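You operate a simulated robot arm through the tools that you are given. There is no shell and no other tool. Be economical: measure what you need, move in short steps, check, and stop when the job is done.

Carry out the task below with a simulated two-armed robot. There is one attempt and no reset: what you move stays moved.

Task
Switch the blue lamp off and take its shade down for cleaning.
Fine: off first, the top is hot (70 C) while it is lit; finial in the yellow dish, shade on the dresser's blue mat. Set down upright: lamp finial.

Only the result counts: the job must be done as asked and must still hold three seconds after the hand-in. Knocking over, shifting, dropping, spilling or breaking anything else fails it.

Robot
Two 7-joint arms with two-finger parallel grippers on one trunk, on a base that drives. Base frame: it is fixed to the floor where the robot stands at the start and does not move with it; the origin is under the middle of the robot, x ahead of it, y to its left, z up; the surface under the hand at the start is at about z = 0.84. Units: m, rad, N and s.
The left shoulder is at the start at [-0.049, 0.018, 1.318], the right one opposite. With the tool pointing down near the work surface each hand reaches from about 0.1 to 0.4 m from the robot's upright axis, wherever it stands, measured 20 degrees to its own side. Places, roughly: blue dial [0.3, 0, 0.9]; blue lamp [0.7, 0, 1]; blue mat [0.4, -0.3, 0.8]; brown lamp knob [0.6, 0, 0.9]; yellow dish [0.4, -0.5, 0.8]. Payload 2.4 kg a hand.
The TCP of each hand is the grasp point between the finger pads, 0.024 m short of the fingertips. In the tool frame z runs along the fingers and y along their closing line. Largest opening 0.068 m; finger width 0.017, thickness 0.01; the body of the gripper, 0.04 by 0.07 m, starts 0.041 m behind the TCP.
Orientation is that of the tool frame in the base frame, as a unit quaternion [w, x, y, z]. With the fingers straight down and closing along the base's y, the tool's x points along the base's -x, its y along +y and its z along -z.

Tools
- The arms move only by the tool apply_moves. It takes "left_moves", "right_moves" or both (then of equal length, played together; a hand with none holds still); each is a list of rows, each a list of 7 numbers: the turn, a rotation vector about the base's x, y, z in rad, then the shift along the base's x, y, z in cm, then the opening in per cent of the stroke, from 0 (shut) to 100 (fully open). In form: [[wx, wy, wz, dx, dy, dz, jaw], ...]. A call has 1 to 10 rows; each row shifts and turns the commanded pose from where the row before left it. Each row takes 0.2 s and may step no farther than 0.05 m and 0.15 rad from the row before; otherwise, or with a gripper value out of range, the whole call is refused. A pose out of reach is approached as far as the arm can. The call stops where the force on the tool passes 90 N (or 10 N more than at its start, if that is more) or the arm is blocked; 0.2 s more then pass. Each finger travels about 0.072 m/s and halts on what it meets, pressing with about 30 N; the grip force reading is that of the motor and also rises with nothing between the fingers. The clock runs only during rows and for 0.2 s after the last one: add rows that do not move to give the fingers time. The reply holds the time, the measured pose of the TCP, the force on the tool along the base axes, the opening and the grip force, in the units named above and with some noise, with the torque about the TCP (base axes, N m) and any sound that the robot's microphone picked up, and new pictures: "views" is both (left out), scene, wrist or none (wrist: the cameras of the hands that moved).
- Cameras (640 x 400 px; columns grow to the right, rows downward): "scene" is now at [0.0603, -0.0887, 1.4867]; the picture's right is [-0.01, -1.00, -0.06], its down [-0.44, 0.06, -0.90] and it looks along [0.90, 0.02, -0.44] (base axes); focal length 214 px, centre (320, 200). "left" rides on the left gripper at [0.084, -0.011, -0.075] in its tool frame; the picture's right is [0.13, 0.99, 0.00], its down [-0.60, 0.08, -0.79] and it looks along [-0.79, 0.10, 0.61] (tool axes); focal length 251 px, centre (320, 200). "right" rides on the right gripper at [0.084, 0.011, -0.075] in its tool frame; the picture's right is [-0.13, 0.99, 0.00], its down [-0.60, -0.08, -0.79] and it looks along [-0.79, -0.10, 0.61] (tool axes); focal length 251 px, centre (320, 200). There is no depth. A picture from a camera that has moved, and an enlarged one, comes with that camera's place and axes in the base frame and with its lens. The place of the scene camera against the robot may be out by one fixed shift of up to 0.012 m in any direction.
- raise_lower(by): slides the trunk up (or, below 0, down) by that many m; the arms and the scene camera ride with it, the base frame stays. It gives what a move gives, with no picture.
- steer(legs): drives the robot by 1 to 6 legs, each [ahead, left, turn to the left] in m, m and rad, along the robot's own axes; the way and the turn of a leg run together, so that a leg with both is an arc; at most 1.5 m and 3.142 rad a leg. The arms and the cameras ride along, it lands a little off, and it stops where it bumps. It gives what a move gives, and a new picture of the scene camera.
- aim_head(pan, tilt): turns the head with the scene camera to pan (to the left, within 1.501 rad either way) and tilt (down, from -0.506 to 1.204), counted from straight ahead of the robot. It gives what a move gives, and a new picture of the scene camera.
- enlarge(camera, box): a new picture of the part [left, top, right, bottom] of that camera's present view, enlarged. It takes no simulated time.
- hand_in(): hands the job in; it is judged then, once.

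Go step by step. Nothing tells you exact positions but the pictures and the camera data: compare them with the known pose of the tool, close in by small moves and look again before you grip or let go. The budget is 120 turns and 260 pictures, counting those below and the enlarged ones. Unless the task says otherwise, let go and move clear before handing in, and close with one line.

The tools are called after "Request:" by a JSON object that holds its "name" and its "arguments". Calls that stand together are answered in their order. apply_moves: Moves the arms, as the interface text tells. Its arguments: {"type":"object","properties":{"left_moves":{"type":"array","items":{"type":"array","items":{"type":"number"}}},"right_moves":{"type":"array","items":{"type":"array","items":{"type":"number"}}},"views":{"type":"string","enum":["both","scene","wrist","none"]}},"required":[]} The other tools are called the same way: raise_lower (by) slides the trunk up or down; steer (legs) drives the base; aim_head (pan, tilt) turns the head that bears the scene camera; enlarge (camera, box) takes an enlarged picture of a part of a camera's view; hand_in () hands the job in.

At the start:

```text
t: 0.0
left_tcp_pos: [0.2311, 0.0767, 1.1587]
left_orientation: [0.009, -0.059, 0.998, -0.004]
left_wrist_force: [-0.3, -0.8, 0.2]
left_torque: [-0.03, 0.01, -0.01]
left_finger_gap: 0.0679
left_gripper_force: 0.0
right_tcp_pos: [0.2823, -0.1592, 1.4508]
right_orientation: [-0.001, -0.096, 0.995, 0.013]
right_wrist_force: [-0.1, 0.2, -0.6]
right_torque: [0.05, 0.02, -0.03]
right_finger_gap: 0.0679
right_gripper_force: 0.1
trunk travel left (down, up): [-0.521, 0.329]
robot x, y, heading: [-0.066, -0.0061, 0.188]
head pan, tilt: [-0.197, 0.452]
```

scene: 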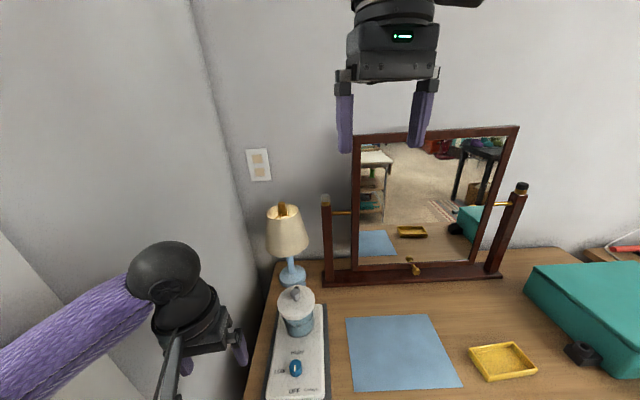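
right: 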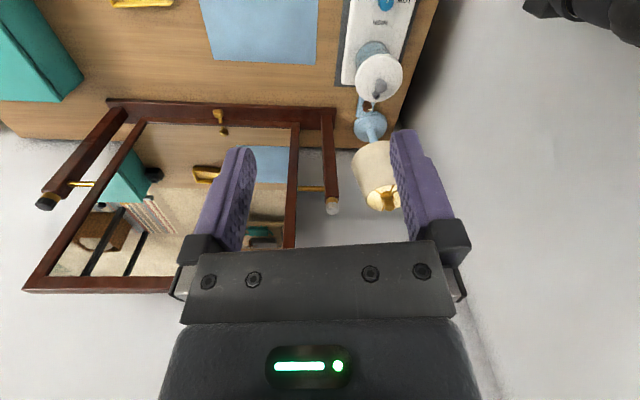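
left: 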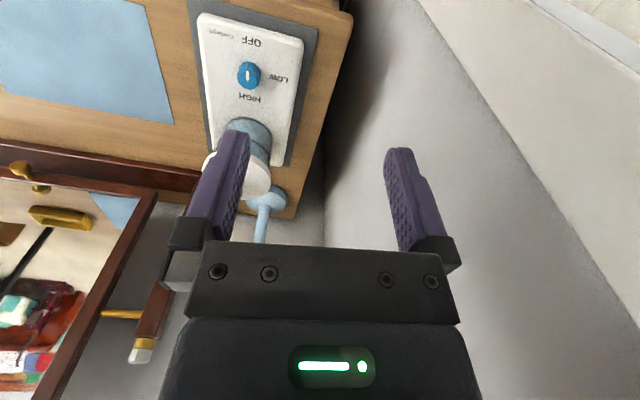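

I see the lamp with a cream shade at the back left, a white control box with a blue dial (HIGH/LOW/OFF), a jar on top, the blue mat and the yellow dish. I'll look closer before moving.

Request:
{"name": "enlarge", "arguments": {"camera": "scene", "box": [240, 190, 360, 290]}}

Request:
{"name": "enlarge", "arguments": {"camera": "scene", "box": [240, 280, 360, 400]}}

Request:
{"name": "enlarge", "arguments": {"camera": "left", "box": [180, 0, 340, 250]}}

Request:
{"name": "enlarge", "arguments": {"camera": "right", "box": [320, 0, 440, 220]}}

```text
4.00 times, centred on (300, 240) of scene
camera zoom: at [0.0603, -0.0887, 1.4867], right [-0.01, -1.0, -0.06], down [-0.44, 0.06, -0.9], along [0.9, 0.02, -0.44], focal length 858 px, centre (400, 40)
```

zoom: 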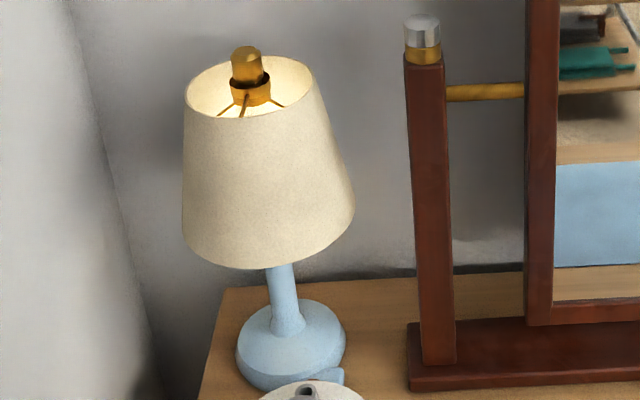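

```text
3.33 times, centred on (300, 340) of scene
camera zoom: at [0.0603, -0.0887, 1.4867], right [-0.01, -1.0, -0.06], down [-0.44, 0.06, -0.9], along [0.9, 0.02, -0.44], focal length 715 px, centre (387, -267)
```

zoom: 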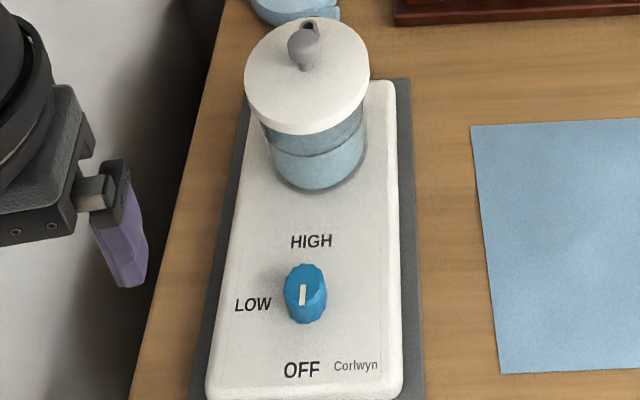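

```text
1.60 times, centred on (260, 125) of left
camera zoom: at [0.1486, 0.0556, 1.232], right [-0.24, 0.97, -0.01], down [0.58, 0.15, 0.8], along [0.78, 0.19, -0.6], focal length 402 px, centre (416, 320)
```

zoom: 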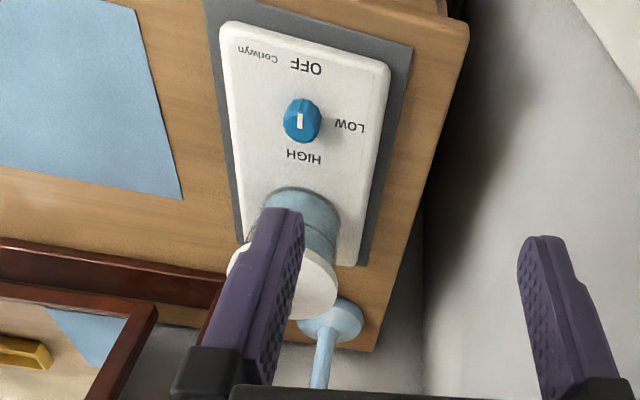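

```text
1.82 times, centred on (380, 110) of right
camera zoom: at [0.1989, -0.1661, 1.5268], right [-0.06, 1.0, 0.03], down [0.61, 0.02, 0.79], along [0.79, 0.07, -0.61], focal length 457 px, centre (211, 364)
```

zoom: 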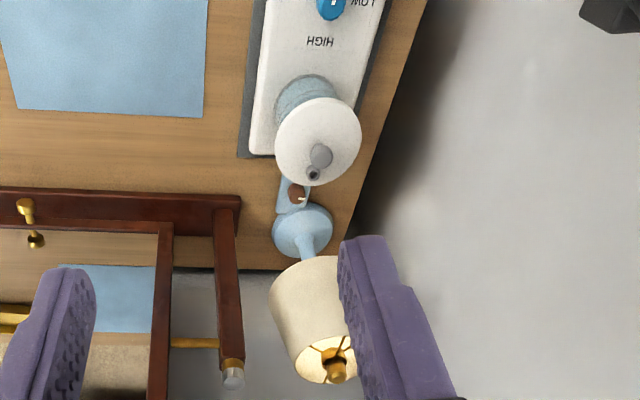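

The brown lamp knob sits on the lamp's base, between jar and lamp; the blue dial belongs to the jar warmer, so I leave it alone. I look down and around to see where the dresser's edges are.

Request:
{"name": "aim_head", "arguments": {"pan": -0.19, "tilt": 1.1}}

Request:
{"name": "aim_head", "arguments": {"pan": 0.9, "tilt": 0.7}}

Request:
{"name": "aim_head", "arguments": {"pan": -0.8, "tilt": 0.8}}

```text
t: 1.0
left_tcp_pos: [0.2042, 0.1367, 1.1533]
left_orientation: [0.016, -0.073, 0.997, -0.024]
left_wrist_force: [-0.8, 0.7, -0.2]
left_torque: [-0.03, 0.02, 0.02]
left_finger_gap: 0.0681
left_gripper_force: 0.0
right_tcp_pos: [0.2576, -0.0813, 1.4524]
right_orientation: [-0.001, -0.113, 0.994, -0.011]
right_wrist_force: [0.4, 0.3, 0.2]
right_torque: [0.02, -0.02, 0.01]
right_finger_gap: 0.068
right_gripper_force: 0.0
trunk travel left (down, up): [-0.521, 0.329]
robot x, y, heading: [-0.0695, -0.0122, 0.218]
head pan, tilt: [-0.19, 1.1]
camera scene: at [0.0165, -0.0572, 1.4342], right [0.03, -1.0, -0.04], down [-0.89, -0.01, -0.46], along [0.45, 0.05, -0.89], focal length 214 px, centre (320, 200)
```

scene: 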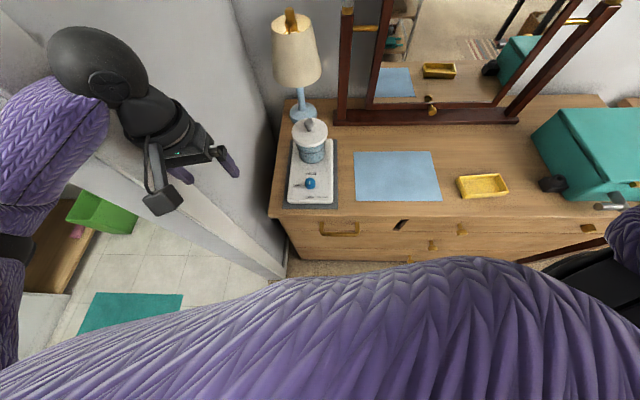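

```text
t: 2.4
left_tcp_pos: [0.1961, 0.1439, 1.152]
left_orientation: [0.015, -0.083, 0.996, -0.027]
left_wrist_force: [1.6, 2.2, -0.7]
left_torque: [-0.17, 0.07, -0.01]
left_finger_gap: 0.068
left_gripper_force: 0.1
right_tcp_pos: [0.2554, -0.0711, 1.4545]
right_orientation: [0.0, -0.122, 0.993, -0.012]
right_wrist_force: [0.5, -1.3, -0.2]
right_torque: [0.05, -0.03, 0.01]
right_finger_gap: 0.0682
right_gripper_force: 0.1
trunk travel left (down, up): [-0.521, 0.329]
robot x, y, heading: [-0.0756, -0.0145, 0.236]
head pan, tilt: [0.901, 0.7]
camera scene: at [-0.0217, 0.0373, 1.4653], right [0.91, -0.42, -0.01], down [-0.27, -0.56, -0.78], along [0.32, 0.71, -0.63], focal length 214 px, centre (320, 200)
```

scene: 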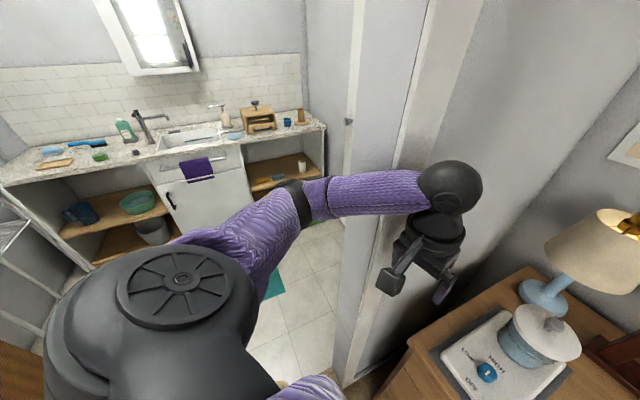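

```text
t: 4.1
left_tcp_pos: [0.1977, 0.1508, 1.1541]
left_orientation: [0.026, -0.06, 0.997, -0.028]
left_wrist_force: [0.6, 0.2, 0.5]
left_torque: [0.01, 0.04, 0.01]
left_finger_gap: 0.0681
left_gripper_force: 0.0
right_tcp_pos: [0.2489, -0.0628, 1.4423]
right_orientation: [-0.01, -0.129, 0.991, -0.03]
right_wrist_force: [-0.3, 0.5, 0.3]
right_torque: [-0.01, 0.03, -0.01]
right_finger_gap: 0.0681
right_gripper_force: 0.1
trunk travel left (down, up): [-0.521, 0.329]
robot x, y, heading: [-0.0656, -0.0023, 0.227]
head pan, tilt: [-0.799, 0.799]
camera scene: at [-0.03, -0.056, 1.4586], right [-0.54, -0.84, -0.03], down [-0.58, 0.4, -0.72], along [0.62, -0.37, -0.7], focal length 214 px, centre (320, 200)
```

scene: 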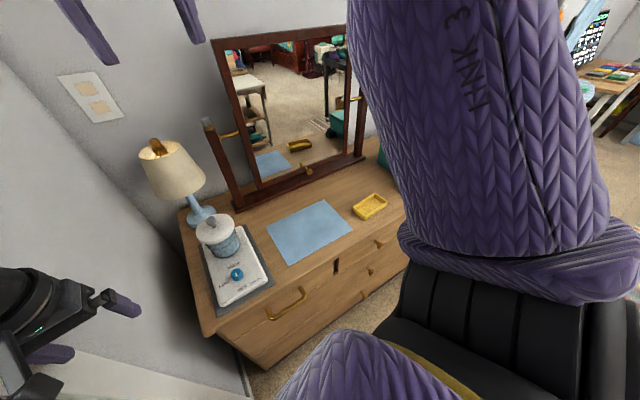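

The dresser front edge is near x≈0.27. I restore the head aim and check whether the robot still drifts.

Request:
{"name": "aim_head", "arguments": {"pan": -0.15, "tilt": 0.6}}

Request:
{"name": "apply_moves", "arguments": {"left_moves": [[0, 0, 0, 0, 0, 0, 100]], "right_moves": [[0, 0, 0, 0, 0, 0, 100]], "views": "none"}}

```text
t: 5.1
left_tcp_pos: [0.1964, 0.1509, 1.1556]
left_orientation: [0.027, -0.061, 0.997, -0.028]
left_wrist_force: [0.3, 0.1, -0.6]
left_torque: [0.01, 0.01, -0.03]
left_finger_gap: 0.0678
left_gripper_force: 0.1
right_tcp_pos: [0.2496, -0.062, 1.4423]
right_orientation: [-0.009, -0.129, 0.991, -0.029]
right_wrist_force: [0.2, -0.3, 0.1]
right_torque: [0.0, -0.01, 0.0]
right_finger_gap: 0.068
right_gripper_force: 0.0
trunk travel left (down, up): [-0.521, 0.329]
robot x, y, heading: [-0.0634, -0.0062, 0.229]
head pan, tilt: [-0.15, 0.6]
camera scene: at [-0.0105, -0.006, 1.477], right [0.08, -1.0, -0.01], down [-0.53, -0.03, -0.85], along [0.84, 0.07, -0.53], focal length 214 px, centre (320, 200)
```

scene: 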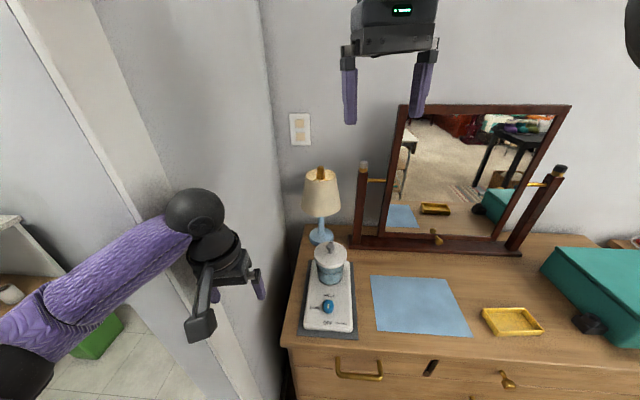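

```text
t: 5.5
left_tcp_pos: [0.21, 0.1466, 1.1525]
left_orientation: [0.036, -0.022, 0.999, -0.027]
left_wrist_force: [0.2, 0.2, 0.2]
left_torque: [-0.02, -0.01, -0.02]
left_finger_gap: 0.0686
left_gripper_force: 0.0
right_tcp_pos: [0.2564, -0.048, 1.4155]
right_orientation: [-0.043, -0.169, 0.982, -0.069]
right_wrist_force: [-0.1, 1.2, -0.3]
right_torque: [-0.03, -0.01, 0.03]
right_finger_gap: 0.0679
right_gripper_force: 0.0
trunk travel left (down, up): [-0.521, 0.329]
robot x, y, heading: [-0.07, -0.006, 0.24]
head pan, tilt: [-0.15, 0.6]
stopped in row 1 (left hand): the arm was blocked; the commanded pose is now the measured one
```

The left arm is touching near the door post on its left. I drive to the right, away from it, before using the arms.

Request:
{"name": "steer", "arguments": {"legs": [[-0.07, -0.25, 0]]}}

```text
t: 6.2
left_tcp_pos: [0.2575, 0.1227, 1.1451]
left_orientation: [0.065, 0.069, 0.995, -0.031]
left_wrist_force: [1.0, 0.9, -0.3]
left_torque: [-0.03, -0.01, -0.01]
left_finger_gap: 0.068
left_gripper_force: 0.1
right_tcp_pos: [0.2898, -0.0194, 1.3386]
right_orientation: [-0.067, -0.193, 0.968, -0.145]
right_wrist_force: [40.3, 136.9, -95.0]
right_torque: [-12.81, -4.91, -12.68]
right_finger_gap: 0.0679
right_gripper_force: 0.0
trunk travel left (down, up): [-0.521, 0.329]
robot x, y, heading: [-0.0721, -0.0068, 0.255]
head pan, tilt: [-0.15, 0.6]
stopped in leg 1: the robot was blocked; the commanded pose is now the measured one
camera scene: at [-0.0263, -0.0114, 1.4778], right [0.1, -0.99, -0.01], down [-0.53, -0.04, -0.85], along [0.84, 0.09, -0.53], focal length 214 px, centre (320, 200)
```

scene: 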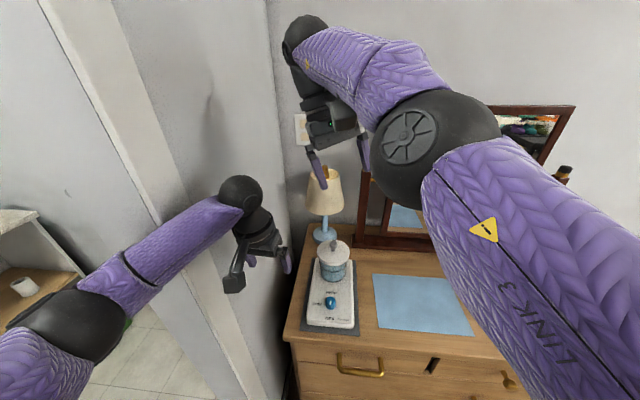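

The right arm changed posture by itself and shows a large contact force. I check with a small no-move step for the right hand.

Request:
{"name": "apply_moves", "arguments": {"right_moves": [[0, 0, 0, 0, -1, 0, 100]], "views": "both"}}

```text
t: 6.5
left_tcp_pos: [0.2823, 0.1085, 1.1406]
left_orientation: [0.077, 0.121, 0.989, -0.037]
left_wrist_force: [-0.8, -0.4, -0.8]
left_torque: [-0.06, -0.04, 0.05]
left_finger_gap: 0.0681
left_gripper_force: 0.2
right_tcp_pos: [0.304, -0.0233, 1.3006]
right_orientation: [-0.088, -0.167, 0.968, -0.165]
right_wrist_force: [43.6, 129.5, -100.4]
right_torque: [-13.35, -4.95, -12.06]
right_finger_gap: 0.0677
right_gripper_force: 0.1
trunk travel left (down, up): [-0.521, 0.329]
robot x, y, heading: [-0.0781, -0.0069, 0.247]
head pan, tilt: [-0.15, 0.6]
stopped in row 1 (left hand): the arm was blocked; the commanded pose is now the measured one
camera scene: at [-0.0229, -0.0108, 1.4772], right [0.1, -0.99, -0.01], down [-0.53, -0.04, -0.85], along [0.84, 0.09, -0.53], focal length 214 px, centre (320, 200)
camera right: at [0.2304, -0.0121, 1.387], right [-0.23, 0.92, -0.32], down [0.68, 0.38, 0.62], along [0.7, -0.07, -0.71], focal length 251 px, centre (320, 200)
```

scene: 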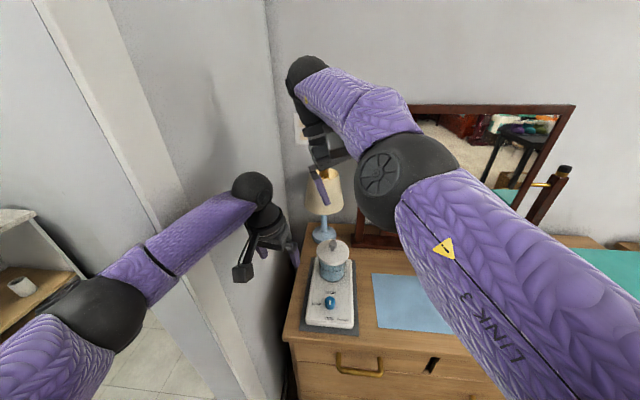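
right: 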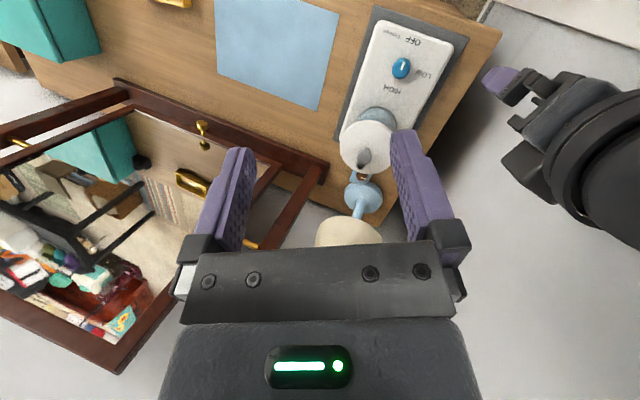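

The right hand still reports contact although nothing is near the fingers; I look around at both arms to find what touches.

Request:
{"name": "aim_head", "arguments": {"pan": 0.9, "tilt": 0.8}}

Request:
{"name": "aim_head", "arguments": {"pan": -0.5, "tilt": 0.6}}

```text
t: 7.8
left_tcp_pos: [0.2807, 0.1071, 1.1404]
left_orientation: [0.075, 0.122, 0.989, -0.037]
left_wrist_force: [-0.1, 0.5, -0.1]
left_torque: [0.0, -0.03, 0.01]
left_finger_gap: 0.0681
left_gripper_force: 0.0
right_tcp_pos: [0.3024, -0.0271, 1.3028]
right_orientation: [-0.086, -0.164, 0.969, -0.162]
right_wrist_force: [60.9, 131.4, -116.6]
right_torque: [-13.46, -4.54, -12.18]
right_finger_gap: 0.0678
right_gripper_force: 0.1
trunk travel left (down, up): [-0.521, 0.329]
robot x, y, heading: [-0.0752, -0.0067, 0.242]
head pan, tilt: [0.901, 0.799]
camera scene: at [-0.0788, 0.055, 1.4593], right [0.91, -0.42, 0.03], down [-0.27, -0.64, -0.72], along [0.32, 0.64, -0.69], focal length 214 px, centre (320, 200)
```

scene: 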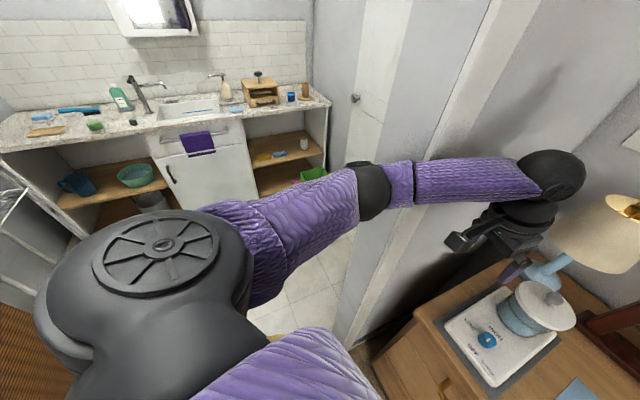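

```text
t: 9.3
left_tcp_pos: [0.2821, 0.1069, 1.1426]
left_orientation: [0.075, 0.122, 0.989, -0.037]
left_wrist_force: [0.7, 0.5, 0.5]
left_torque: [0.02, -0.01, -0.01]
left_finger_gap: 0.0678
left_gripper_force: 0.0
right_tcp_pos: [0.3017, -0.0261, 1.303]
right_orientation: [-0.086, -0.167, 0.969, -0.163]
right_wrist_force: [71.1, 132.5, -127.3]
right_torque: [-13.5, -4.5, -12.21]
right_finger_gap: 0.0683
right_gripper_force: 0.1
trunk travel left (down, up): [-0.521, 0.329]
robot x, y, heading: [-0.0742, -0.0049, 0.237]
head pan, tilt: [-0.499, 0.6]
camera scene: at [-0.0279, -0.0414, 1.477], right [-0.26, -0.97, -0.03], down [-0.51, 0.16, -0.85], along [0.82, -0.2, -0.53], focal length 214 px, centre (320, 200)
```

scene: 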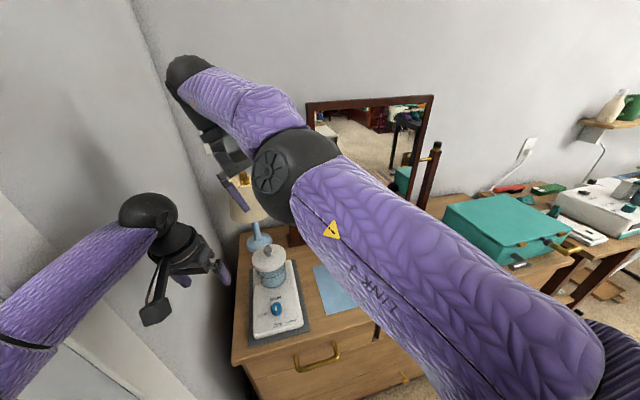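

The right gripper seems pressed against its own folded forearm. I extend it forward and to the right to open the elbow.

Request:
{"name": "apply_moves", "arguments": {"right_moves": [[0, 0, 0, 2, -1, 0, 100], [0, 0, 0, 2, -1, 0, 100], [0, 0, 0, 2, -1, 0, 100]], "views": "scene"}}

```text
t: 9.6
left_tcp_pos: [0.3216, 0.0906, 1.1282]
left_orientation: [0.072, 0.163, 0.983, -0.043]
left_wrist_force: [-3.8, -6.6, 0.0]
left_torque: [0.45, -0.21, 0.14]
left_finger_gap: 0.0682
left_gripper_force: 0.0
right_tcp_pos: [0.3365, -0.0386, 1.2674]
right_orientation: [-0.107, -0.165, 0.966, -0.166]
right_wrist_force: [35.4, 87.3, -104.2]
right_torque: [-9.55, -5.17, -7.8]
right_finger_gap: 0.0679
right_gripper_force: 0.1
right hand out of reach, approached as far as the arm can: row 1
trunk travel left (down, up): [-0.521, 0.329]
robot x, y, heading: [-0.0725, -0.0093, 0.238]
head pan, tilt: [-0.499, 0.6]
stopped in row 1 (right hand): the force on the tool passed its limit at 212 N (the readings are from after the stop); the commanded pose is now the measured one
camera scene: at [0.0029, -0.0446, 1.4736], right [-0.26, -0.97, -0.02], down [-0.53, 0.16, -0.83], along [0.81, -0.2, -0.55], focal length 214 px, centre (320, 200)
```

scene: 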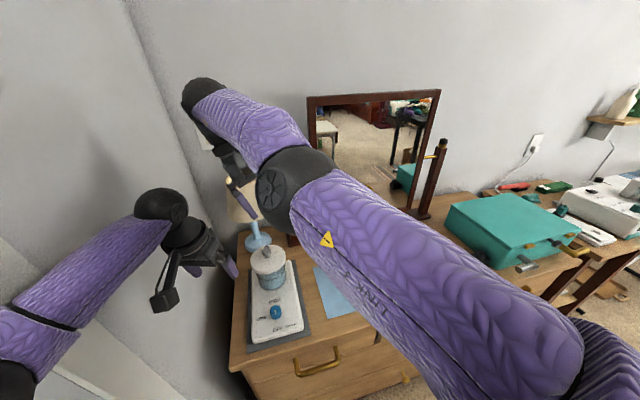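

Moving with the reported force should relieve the contact: I lower the right hand and turn it along the torque.

Request:
{"name": "apply_moves", "arguments": {"right_moves": [[-0.08, -0.04, -0.08, 0.5, 1, -1.5, 100], [-0.08, -0.04, -0.08, 0.5, 1, -1.5, 100]], "views": "none"}}

```text
t: 10.0
left_tcp_pos: [0.3306, 0.0958, 1.1129]
left_orientation: [0.047, 0.123, 0.99, -0.046]
left_wrist_force: [-1.1, -0.6, 0.4]
left_torque: [0.1, -0.07, -0.01]
left_finger_gap: 0.0682
left_gripper_force: 0.0
right_tcp_pos: [0.3478, -0.0545, 1.2584]
right_orientation: [-0.122, -0.154, 0.963, -0.185]
right_wrist_force: [0.0, -1.0, 0.6]
right_torque: [0.03, -0.05, 0.0]
right_finger_gap: 0.068
right_gripper_force: 0.0
right hand out of reach, approached as far as the arm can: row 1
trunk travel left (down, up): [-0.521, 0.329]
robot x, y, heading: [-0.0828, -0.0254, 0.234]
head pan, tilt: [-0.499, 0.6]
stopped in row 1 (left hand): the arm was blocked; the commanded pose is now the measured one
```

The right hand is free now. Next I move the left arm away from the wall.

Request:
{"name": "apply_moves", "arguments": {"left_moves": [[0, 0, 0, 0, -2, 1, 100], [0, 0, 0, 0, -2, 1, 100]], "right_moves": [[0, 0, 0, 0, -2, 1, 100], [0, 0, 0, 0, -2, 1, 100]], "views": "scene"}}

```text
t: 10.6
left_tcp_pos: [0.3302, 0.0741, 1.1337]
left_orientation: [0.05, 0.118, 0.991, -0.049]
left_wrist_force: [-0.4, 1.1, 0.1]
left_torque: [-0.07, -0.04, 0.03]
left_finger_gap: 0.0679
left_gripper_force: 0.1
right_tcp_pos: [0.3518, -0.0757, 1.2805]
right_orientation: [-0.123, -0.155, 0.962, -0.189]
right_wrist_force: [-0.1, -0.3, 0.0]
right_torque: [-0.01, -0.02, -0.01]
right_finger_gap: 0.0678
right_gripper_force: 0.1
trunk travel left (down, up): [-0.521, 0.329]
robot x, y, heading: [-0.0823, -0.0201, 0.236]
head pan, tilt: [-0.499, 0.6]
camera scene: at [0.0227, -0.0343, 1.4707], right [-0.26, -0.97, 0.0], down [-0.54, 0.15, -0.83], along [0.8, -0.21, -0.56], focal length 214 px, centre (320, 200)
```

scene: 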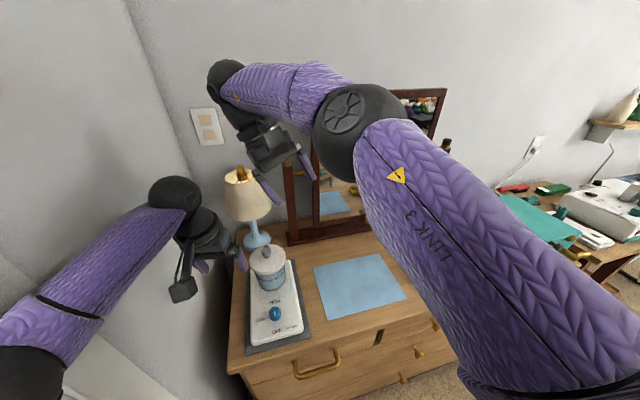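

Both arms are free. Now I drive right to clear the left wall, then straighten up.

Request:
{"name": "steer", "arguments": {"legs": [[-0.05, -0.18, 0], [0, 0, -0.2]]}}

```text
t: 12.9
left_tcp_pos: [0.3368, -0.1998, 1.1332]
left_orientation: [0.043, 0.219, 0.973, -0.054]
left_wrist_force: [-0.1, -0.6, 0.2]
left_torque: [0.0, 0.01, 0.01]
left_finger_gap: 0.0681
left_gripper_force: 0.0
right_tcp_pos: [0.3299, -0.3513, 1.2795]
right_orientation: [-0.142, -0.058, 0.973, -0.175]
right_wrist_force: [-0.1, 0.2, 0.3]
right_torque: [0.0, 0.01, -0.06]
right_finger_gap: 0.0683
right_gripper_force: 0.0
trunk travel left (down, up): [-0.521, 0.329]
robot x, y, heading: [-0.0889, -0.2116, 0.036]
head pan, tilt: [-0.499, 0.6]
camera scene: at [0.0142, -0.2445, 1.4704], right [-0.45, -0.89, 0.0], down [-0.51, 0.25, -0.82], along [0.74, -0.37, -0.57], focal length 214 px, centre (320, 200)
```

scene: 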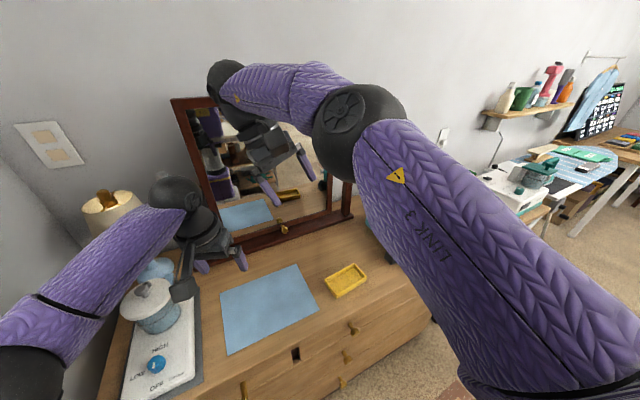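

Room is clear now. I square up both hands, move the right one aside and bring the left one ahead to look at the lamp knob.

Request:
{"name": "apply_moves", "arguments": {"left_moves": [[0.022, 0.017, 0.088, 1, 4, 1.3, 100], [0.022, 0.017, 0.088, 1, 4, 1.3, 100], [0.022, 0.017, 0.088, 2, 4, 1.3, 100], [0.022, 0.017, 0.088, 2, 4, 1.3, 100], [0.022, 0.017, 0.088, 2, 4, 1.3, 100]], "right_moves": [[0.07, -0.058, -0.023, -1, -3, 0, 100], [0.07, -0.058, -0.023, -1, -3, 0, 100], [0.07, -0.058, -0.023, -1, -3, 0, 100], [0.07, -0.058, -0.023, -1, -3, 0, 100], [0.07, -0.058, -0.023, -1, -3, 0, 100]], "views": "both"}}

Request:
{"name": "aim_head", "arguments": {"pan": 0.2, "tilt": 0.6}}

```text
t: 14.1
left_tcp_pos: [0.384, 0.0086, 1.2034]
left_orientation: [0.002, 0.002, 1.0, 0.0]
left_wrist_force: [0.5, 0.4, 0.1]
left_torque: [-0.04, -0.01, 0.0]
left_finger_gap: 0.068
left_gripper_force: 0.1
left hand out of reach, approached as far as the arm can: row 5
right_tcp_pos: [0.2769, -0.5003, 1.2807]
right_orientation: [0.003, 0.0, 1.0, -0.003]
right_wrist_force: [0.1, 0.1, -0.6]
right_torque: [0.0, -0.01, 0.01]
right_finger_gap: 0.0679
right_gripper_force: 0.0
trunk travel left (down, up): [-0.521, 0.329]
robot x, y, heading: [-0.0895, -0.2126, 0.033]
head pan, tilt: [-0.499, 0.6]
camera scene: at [0.013, -0.244, 1.4705], right [-0.45, -0.89, 0.0], down [-0.5, 0.25, -0.83], along [0.74, -0.37, -0.56], focal length 214 px, centre (320, 200)
camera right: at [0.1928, -0.49, 1.3561], right [0.13, 0.99, 0.0], down [0.6, -0.08, 0.8], along [0.79, -0.11, -0.6], focal length 251 px, centre (320, 200)
camera left: at [0.301, -0.0024, 1.2762], right [-0.13, 0.99, 0.0], down [0.6, 0.08, 0.79], along [0.79, 0.1, -0.61], focal length 251 px, centre (320, 200)
```

scene: 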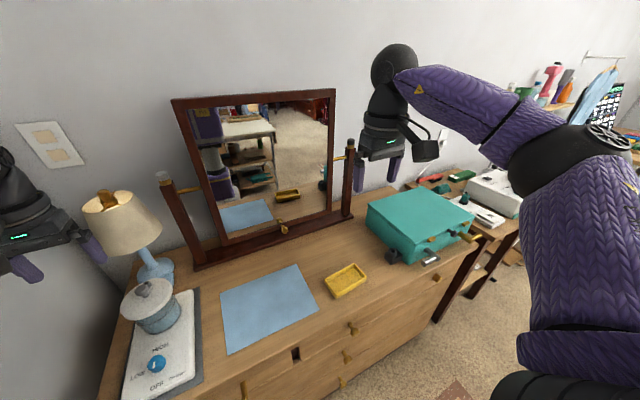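
right: 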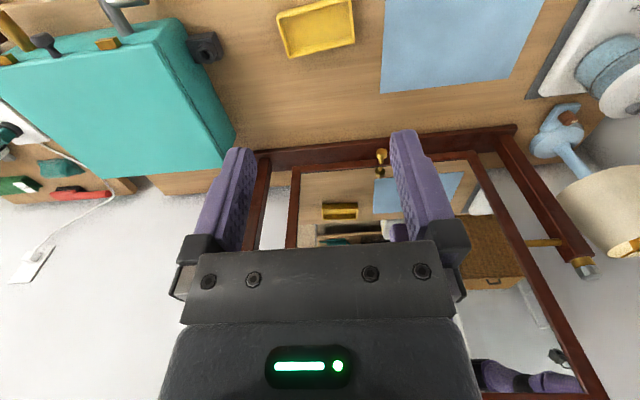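
left: 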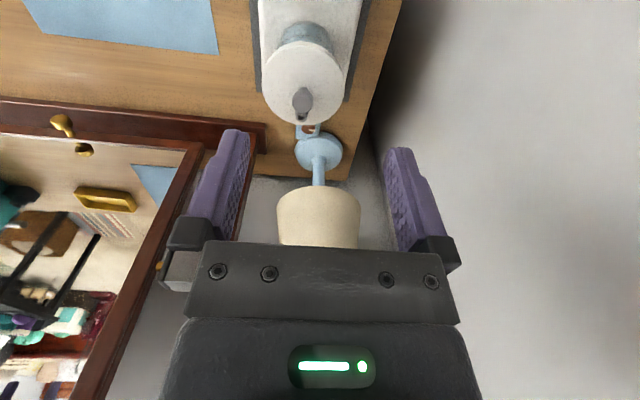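

```text
t: 15.1
left_tcp_pos: [0.3856, 0.0079, 1.1997]
left_orientation: [0.0, 0.001, 1.0, 0.001]
left_wrist_force: [-0.1, -0.5, -0.5]
left_torque: [0.01, 0.01, -0.04]
left_finger_gap: 0.0681
left_gripper_force: 0.1
right_tcp_pos: [0.2789, -0.5006, 1.2799]
right_orientation: [0.001, 0.0, 1.0, -0.002]
right_wrist_force: [0.1, 0.7, -0.1]
right_torque: [0.0, -0.01, 0.02]
right_finger_gap: 0.068
right_gripper_force: 0.1
trunk travel left (down, up): [-0.521, 0.329]
robot x, y, heading: [-0.0903, -0.2094, 0.042]
head pan, tilt: [0.201, 0.6]
camera scene: at [0.021, -0.1841, 1.4704], right [0.23, -0.97, 0.0], down [-0.55, -0.13, -0.82], along [0.8, 0.19, -0.57], focal length 214 px, centre (320, 200)
```

scene: 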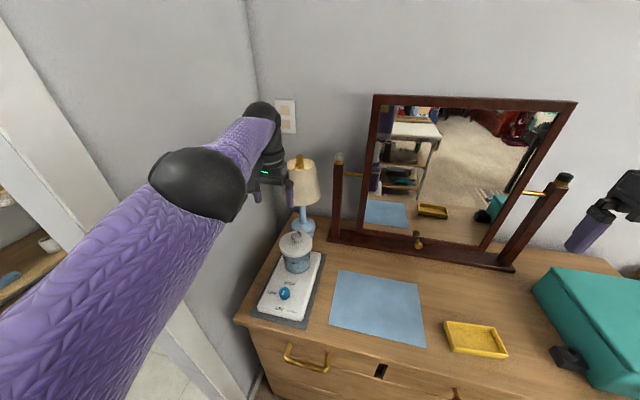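

Knob estimated near (0.59, 0.01, 0.88). I zoom in on it from both wrist cameras.

Request:
{"name": "enlarge", "arguments": {"camera": "right", "box": [520, 60, 640, 180]}}

Request:
{"name": "enlarge", "arguments": {"camera": "left", "box": [260, 60, 380, 200]}}

Request:
{"name": "enlarge", "arguments": {"camera": "scene", "box": [260, 140, 360, 260]}}

```text
3.33 times, centred on (580, 120) of right
camera zoom: at [0.1942, -0.4896, 1.3557], right [0.13, 0.99, 0.0], down [0.6, -0.07, 0.79], along [0.79, -0.11, -0.61], focal length 838 px, centre (-547, 467)
```

zoom: 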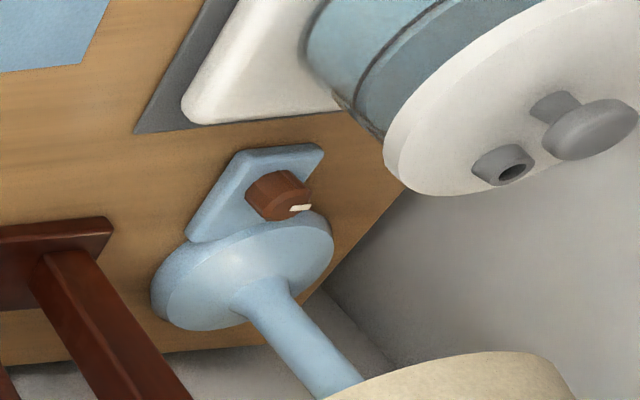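

```text
2.86 times, centred on (320, 130) of left
camera zoom: at [0.3021, -0.0031, 1.2754], right [-0.13, 0.99, 0.0], down [0.6, 0.08, 0.79], along [0.79, 0.1, -0.61], focal length 718 px, centre (320, 400)
```

zoom: 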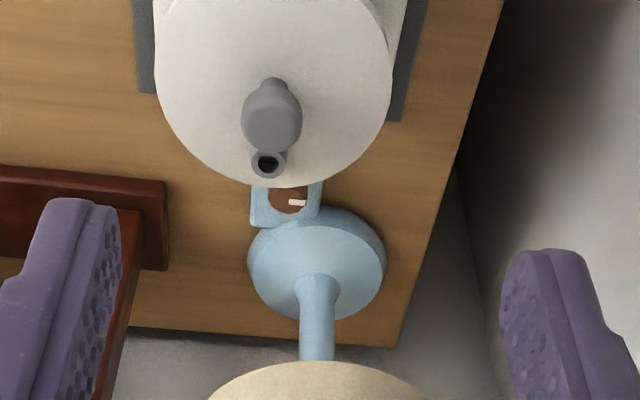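

```text
3.33 times, centred on (310, 200) of scene
camera zoom: at [0.021, -0.1841, 1.4704], right [0.23, -0.97, 0.0], down [-0.55, -0.13, -0.82], along [0.8, 0.19, -0.57], focal length 715 px, centre (353, 200)
```

zoom: 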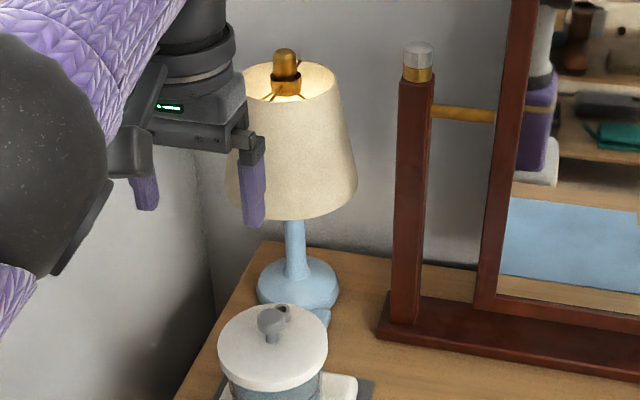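

The knob sits on a small tab at about (0.60, 0.01, 0.88), boxed in by the jar's lid behind and the shade above; the open way in is from the right-front, over the mat. I'll shift the robot right and turn it towards the lamp to use the right hand slanting in.

Request:
{"name": "apply_moves", "arguments": {"left_moves": [[0, 0, 0, -4, 0, 1, 100], [0, 0, 0, -4, 0, 1, 100], [0, 0, 0, -4, 0, 1, 100]], "views": "none"}}

Request:
{"name": "steer", "arguments": {"legs": [[0, -0.21, 0], [0, 0, 0.26]]}}

Request:
{"name": "raise_lower", "arguments": {"by": -0.15}}

```text
t: 15.9
left_tcp_pos: [0.3739, 0.023, 1.2468]
left_orientation: [-0.001, 0.001, 1.0, 0.001]
left_wrist_force: [-0.3, -0.2, 0.4]
left_torque: [0.01, 0.04, 0.0]
left_finger_gap: 0.0679
left_gripper_force: 0.0
left hand out of reach, approached as far as the arm can: row 1, 2, 3
right_tcp_pos: [0.2794, -0.5018, 1.2802]
right_orientation: [0.0, 0.0, 1.0, -0.003]
right_wrist_force: [0.4, 0.0, -0.1]
right_torque: [0.0, 0.0, -0.03]
right_finger_gap: 0.0681
right_gripper_force: 0.1
trunk travel left (down, up): [-0.521, 0.329]
robot x, y, heading: [-0.0896, -0.2114, 0.035]
head pan, tilt: [0.201, 0.6]
```

```text
t: 18.5
left_tcp_pos: [0.3073, -0.0775, 1.2469]
left_orientation: [-0.001, -0.127, 0.992, 0.002]
left_wrist_force: [-0.1, 0.5, 0.0]
left_torque: [0.0, 0.02, 0.0]
left_finger_gap: 0.068
left_gripper_force: 0.1
right_tcp_pos: [0.3473, -0.6081, 1.2796]
right_orientation: [0.001, -0.128, 0.992, -0.003]
right_wrist_force: [-0.2, 0.8, 0.4]
right_torque: [0.0, -0.01, -0.02]
right_finger_gap: 0.068
right_gripper_force: 0.1
trunk travel left (down, up): [-0.521, 0.329]
robot x, y, heading: [-0.0839, -0.424, 0.294]
head pan, tilt: [0.201, 0.6]
camera scene: at [0.0195, -0.369, 1.4704], right [0.47, -0.88, 0.0], down [-0.5, -0.27, -0.82], along [0.73, 0.39, -0.57], focal length 214 px, centre (320, 200)
```

scene: 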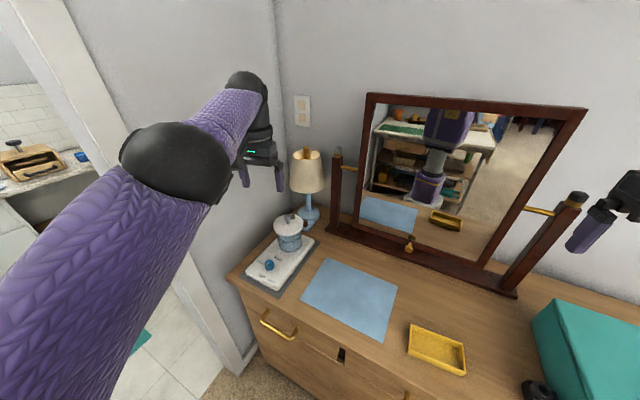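

```text
t: 20.2
left_tcp_pos: [0.3155, -0.0745, 1.0779]
left_orientation: [-0.023, -0.127, 0.992, -0.003]
left_wrist_force: [0.4, -0.3, -0.8]
left_torque: [-0.01, -0.01, -0.04]
left_finger_gap: 0.068
left_gripper_force: 0.0
right_tcp_pos: [0.3466, -0.609, 1.1303]
right_orientation: [0.002, -0.129, 0.992, -0.002]
right_wrist_force: [-0.2, -0.7, 0.2]
right_torque: [-0.02, -0.01, 0.0]
right_finger_gap: 0.0677
right_gripper_force: 0.0
trunk travel left (down, up): [-0.371, 0.479]
robot x, y, heading: [-0.0831, -0.4248, 0.295]
head pan, tilt: [0.201, 0.6]
```

The knob is too far for the arm from here (0.8 m), so I need to get closer to the dresser. I look down to judge the gap between base and dresser, and pull the left hand in.

Request:
{"name": "apply_moves", "arguments": {"left_moves": [[0, 0, 0, -3, 0, 0, 100], [0, 0, 0, -3, 0, 0, 100], [0, 0, 0, -3, 0, 0, 100]], "views": "none"}}

Request:
{"name": "aim_head", "arguments": {"pan": -0.3, "tilt": 1.2}}

```text
t: 21.0
left_tcp_pos: [0.2951, -0.0406, 1.0936]
left_orientation: [-0.024, -0.127, 0.992, -0.004]
left_wrist_force: [0.3, 0.4, -0.1]
left_torque: [0.04, 0.04, 0.0]
left_finger_gap: 0.0682
left_gripper_force: 0.0
left hand out of reach, approached as far as the arm can: row 1, 2, 3
right_tcp_pos: [0.348, -0.609, 1.1291]
right_orientation: [0.001, -0.129, 0.992, -0.002]
right_wrist_force: [0.0, 0.9, 0.4]
right_torque: [0.0, 0.04, 0.0]
right_finger_gap: 0.068
right_gripper_force: 0.1
trunk travel left (down, up): [-0.371, 0.479]
robot x, y, heading: [-0.0807, -0.4215, 0.29]
head pan, tilt: [0.201, 0.6]
```

```text
t: 22.0
left_tcp_pos: [0.2931, -0.0408, 1.0923]
left_orientation: [-0.024, -0.127, 0.992, -0.004]
left_wrist_force: [-0.5, -0.1, -0.6]
left_torque: [-0.01, -0.01, 0.01]
left_finger_gap: 0.068
left_gripper_force: 0.1
right_tcp_pos: [0.3479, -0.6088, 1.1297]
right_orientation: [0.001, -0.129, 0.992, -0.003]
right_wrist_force: [0.1, 0.1, 0.2]
right_torque: [-0.01, 0.01, -0.01]
right_finger_gap: 0.068
right_gripper_force: 0.1
trunk travel left (down, up): [-0.371, 0.479]
robot x, y, heading: [-0.0816, -0.4238, 0.29]
head pan, tilt: [-0.3, 1.201]
camera scene: at [0.0142, -0.4065, 1.275], right [-0.01, -1.0, 0.0], down [-0.93, 0.01, -0.36], along [0.36, 0.0, -0.93], focal length 214 px, centre (320, 200)
```

scene: 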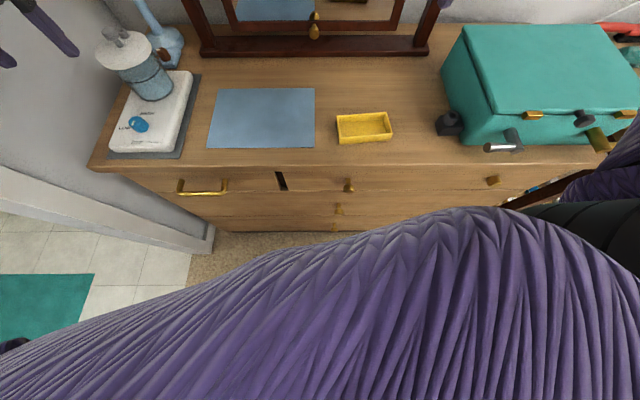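

Front edge is at x≈0.27. I creep forward towards the dresser.

Request:
{"name": "steer", "arguments": {"legs": [[0.077, -0.023, 0]]}}

```text
t: 23.1
left_tcp_pos: [0.3768, -0.0393, 1.0919]
left_orientation: [-0.024, -0.127, 0.992, -0.003]
left_wrist_force: [-0.6, -0.3, -0.7]
left_torque: [-0.02, -0.04, 0.04]
left_finger_gap: 0.0681
left_gripper_force: 0.0
right_tcp_pos: [0.4299, -0.6089, 1.1296]
right_orientation: [0.001, -0.129, 0.992, -0.002]
right_wrist_force: [0.6, 0.2, 0.2]
right_torque: [-0.01, -0.02, 0.04]
right_finger_gap: 0.0677
right_gripper_force: 0.1
trunk travel left (down, up): [-0.371, 0.479]
robot x, y, heading: [0.0008, -0.4197, 0.294]
head pan, tilt: [-0.3, 1.201]
camera scene: at [0.0966, -0.4063, 1.2749], right [-0.01, -1.0, 0.0], down [-0.93, 0.01, -0.36], along [0.36, 0.0, -0.93], focal length 214 px, centre (320, 200)
```

scene: 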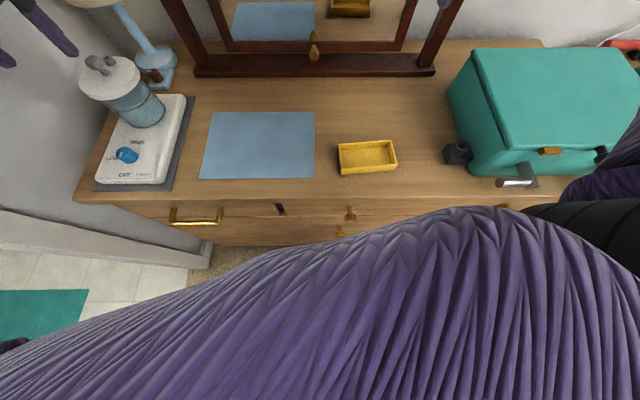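

No bump yet. A further small step.

Request:
{"name": "steer", "arguments": {"legs": [[0.038, -0.011, 0]]}}

```text
t: 24.0
left_tcp_pos: [0.4158, -0.0396, 1.0937]
left_orientation: [-0.024, -0.127, 0.992, -0.004]
left_wrist_force: [0.8, 0.0, 0.7]
left_torque: [-0.01, 0.01, 0.02]
left_finger_gap: 0.0679
left_gripper_force: 0.0
right_tcp_pos: [0.4695, -0.6073, 1.1301]
right_orientation: [0.002, -0.129, 0.992, -0.003]
right_wrist_force: [0.1, 0.1, 0.0]
right_torque: [0.0, 0.05, 0.0]
right_finger_gap: 0.0682
right_gripper_force: 0.1
trunk travel left (down, up): [-0.371, 0.479]
robot x, y, heading: [0.0391, -0.4195, 0.291]
head pan, tilt: [-0.3, 1.201]
camera scene: at [0.1361, -0.4058, 1.2749], right [-0.01, -1.0, 0.0], down [-0.93, 0.01, -0.36], along [0.36, 0.0, -0.93], focal length 214 px, centre (320, 200)
```

scene: 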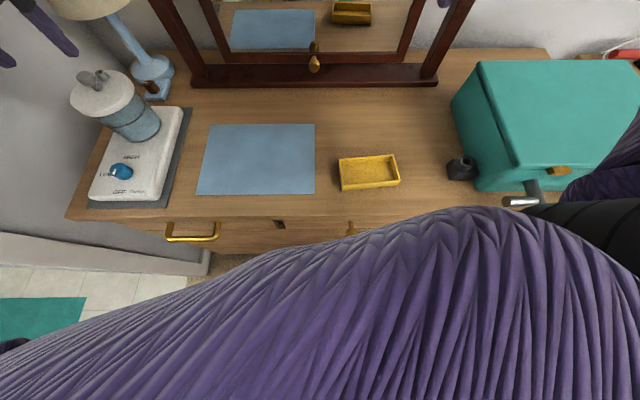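

I shift towards the lamp's side and slightly nearer.

Request:
{"name": "steer", "arguments": {"legs": [[0.062, 0.138, 0]]}}

```text
t: 25.5
left_tcp_pos: [0.4339, 0.113, 1.0949]
left_orientation: [-0.024, -0.125, 0.992, -0.004]
left_wrist_force: [0.1, -0.3, 0.0]
left_torque: [-0.02, 0.01, -0.01]
left_finger_gap: 0.0679
left_gripper_force: 0.0
right_tcp_pos: [0.4846, -0.4573, 1.1301]
right_orientation: [0.001, -0.127, 0.992, -0.002]
right_wrist_force: [0.0, -0.3, 0.1]
right_torque: [0.01, -0.02, 0.0]
right_finger_gap: 0.0683
right_gripper_force: 0.0
trunk travel left (down, up): [-0.371, 0.479]
robot x, y, heading: [0.0589, -0.2704, 0.292]
head pan, tilt: [-0.3, 1.201]
stopped in leg 1: the robot was blocked; the commanded pose is now the measured one
camera scene: at [0.1526, -0.2537, 1.275], right [-0.01, -1.0, 0.0], down [-0.93, 0.01, -0.36], along [0.36, 0.0, -0.93], focal length 214 px, centre (320, 200)
```

scene: 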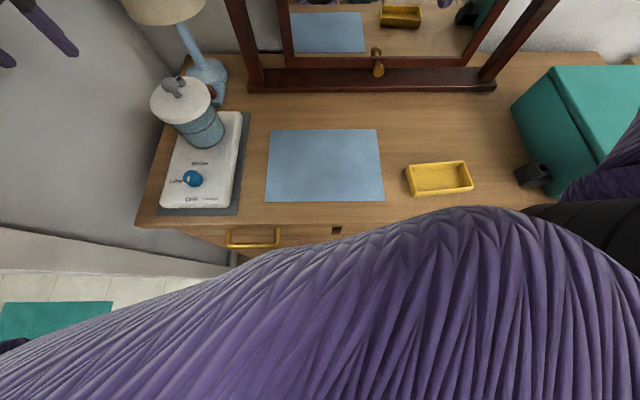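

I got to (0.06, -0.27), where it touched. I back off 1.5 cm, and draw the left hand back towards the middle.

Request:
{"name": "steer", "arguments": {"legs": [[-0.015, -0.01, 0]]}}

Request:
{"name": "apply_moves", "arguments": {"left_moves": [[0, 0, 0, -2, -2, 3, 100], [0, 0, 0, -2, -2, 3, 100], [0, 0, 0, -2, -2, 3, 100], [0, 0, 0, -2, -2, 3, 100]], "views": "none"}}

Request:
{"name": "aim_head", "arguments": {"pan": 0.15, "tilt": 0.8}}

```text
t: 26.3
left_tcp_pos: [0.4213, 0.0976, 1.0938]
left_orientation: [-0.025, -0.126, 0.992, -0.005]
left_wrist_force: [-0.2, -0.1, -0.2]
left_torque: [0.04, -0.02, 0.01]
left_finger_gap: 0.0682
left_gripper_force: 0.1
right_tcp_pos: [0.4739, -0.4708, 1.1302]
right_orientation: [0.002, -0.127, 0.992, -0.002]
right_wrist_force: [-0.1, 0.6, 0.6]
right_torque: [0.03, -0.01, 0.0]
right_finger_gap: 0.0684
right_gripper_force: 0.0
trunk travel left (down, up): [-0.371, 0.479]
robot x, y, heading: [0.0463, -0.2817, 0.294]
head pan, tilt: [-0.3, 1.201]
camera scene: at [0.1406, -0.2681, 1.275], right [-0.01, -1.0, 0.0], down [-0.93, 0.01, -0.36], along [0.36, 0.0, -0.93], focal length 214 px, centre (320, 200)
```

scene: 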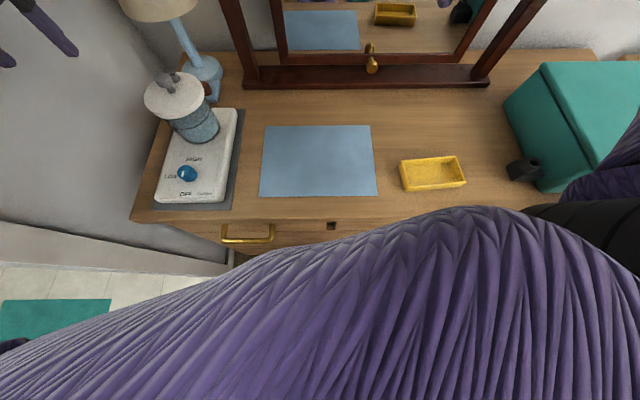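

```text
t: 27.3
left_tcp_pos: [0.4147, 0.0779, 1.1543]
left_orientation: [-0.02, -0.126, 0.992, -0.002]
left_wrist_force: [52.3, 44.5, -57.2]
left_torque: [-1.05, -0.69, -1.51]
left_finger_gap: 0.0682
left_gripper_force: 0.1
left hand out of reach, approached as far as the arm can: row 1, 2, 3, 4
right_tcp_pos: [0.4745, -0.4698, 1.1301]
right_orientation: [0.001, -0.128, 0.992, -0.002]
right_wrist_force: [0.1, 0.8, 0.4]
right_torque: [-0.04, -0.01, 0.01]
right_finger_gap: 0.0678
right_gripper_force: 0.0
trunk travel left (down, up): [-0.371, 0.479]
robot x, y, heading: [0.043, -0.2831, 0.288]
head pan, tilt: [-0.3, 1.201]
```

```text
t: 28.2
left_tcp_pos: [0.4143, 0.077, 1.1544]
left_orientation: [-0.02, -0.127, 0.992, -0.002]
left_wrist_force: [62.9, 24.5, -55.5]
left_torque: [0.69, 0.26, 0.88]
left_finger_gap: 0.068
left_gripper_force: 0.0
right_tcp_pos: [0.4734, -0.4689, 1.1303]
right_orientation: [0.001, -0.127, 0.992, -0.002]
right_wrist_force: [-0.5, -0.6, 0.2]
right_torque: [-0.01, 0.01, 0.01]
right_finger_gap: 0.0678
right_gripper_force: 0.1
trunk travel left (down, up): [-0.371, 0.479]
robot x, y, heading: [0.044, -0.2849, 0.288]
head pan, tilt: [0.15, 0.799]
camera scene: at [0.1582, -0.2326, 1.3026], right [0.43, -0.9, 0.0], down [-0.65, -0.31, -0.7], along [0.63, 0.3, -0.72], focal length 214 px, centre (320, 200)
```

scene: 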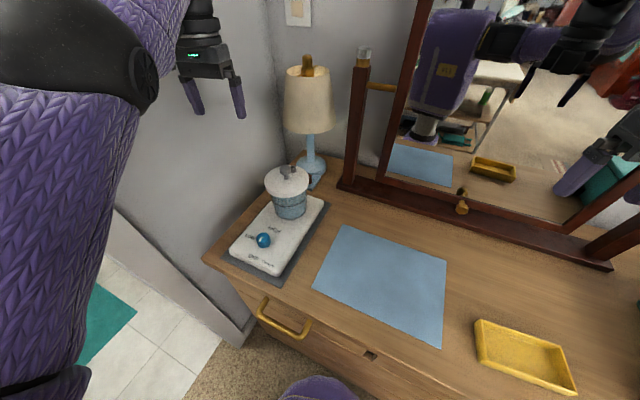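

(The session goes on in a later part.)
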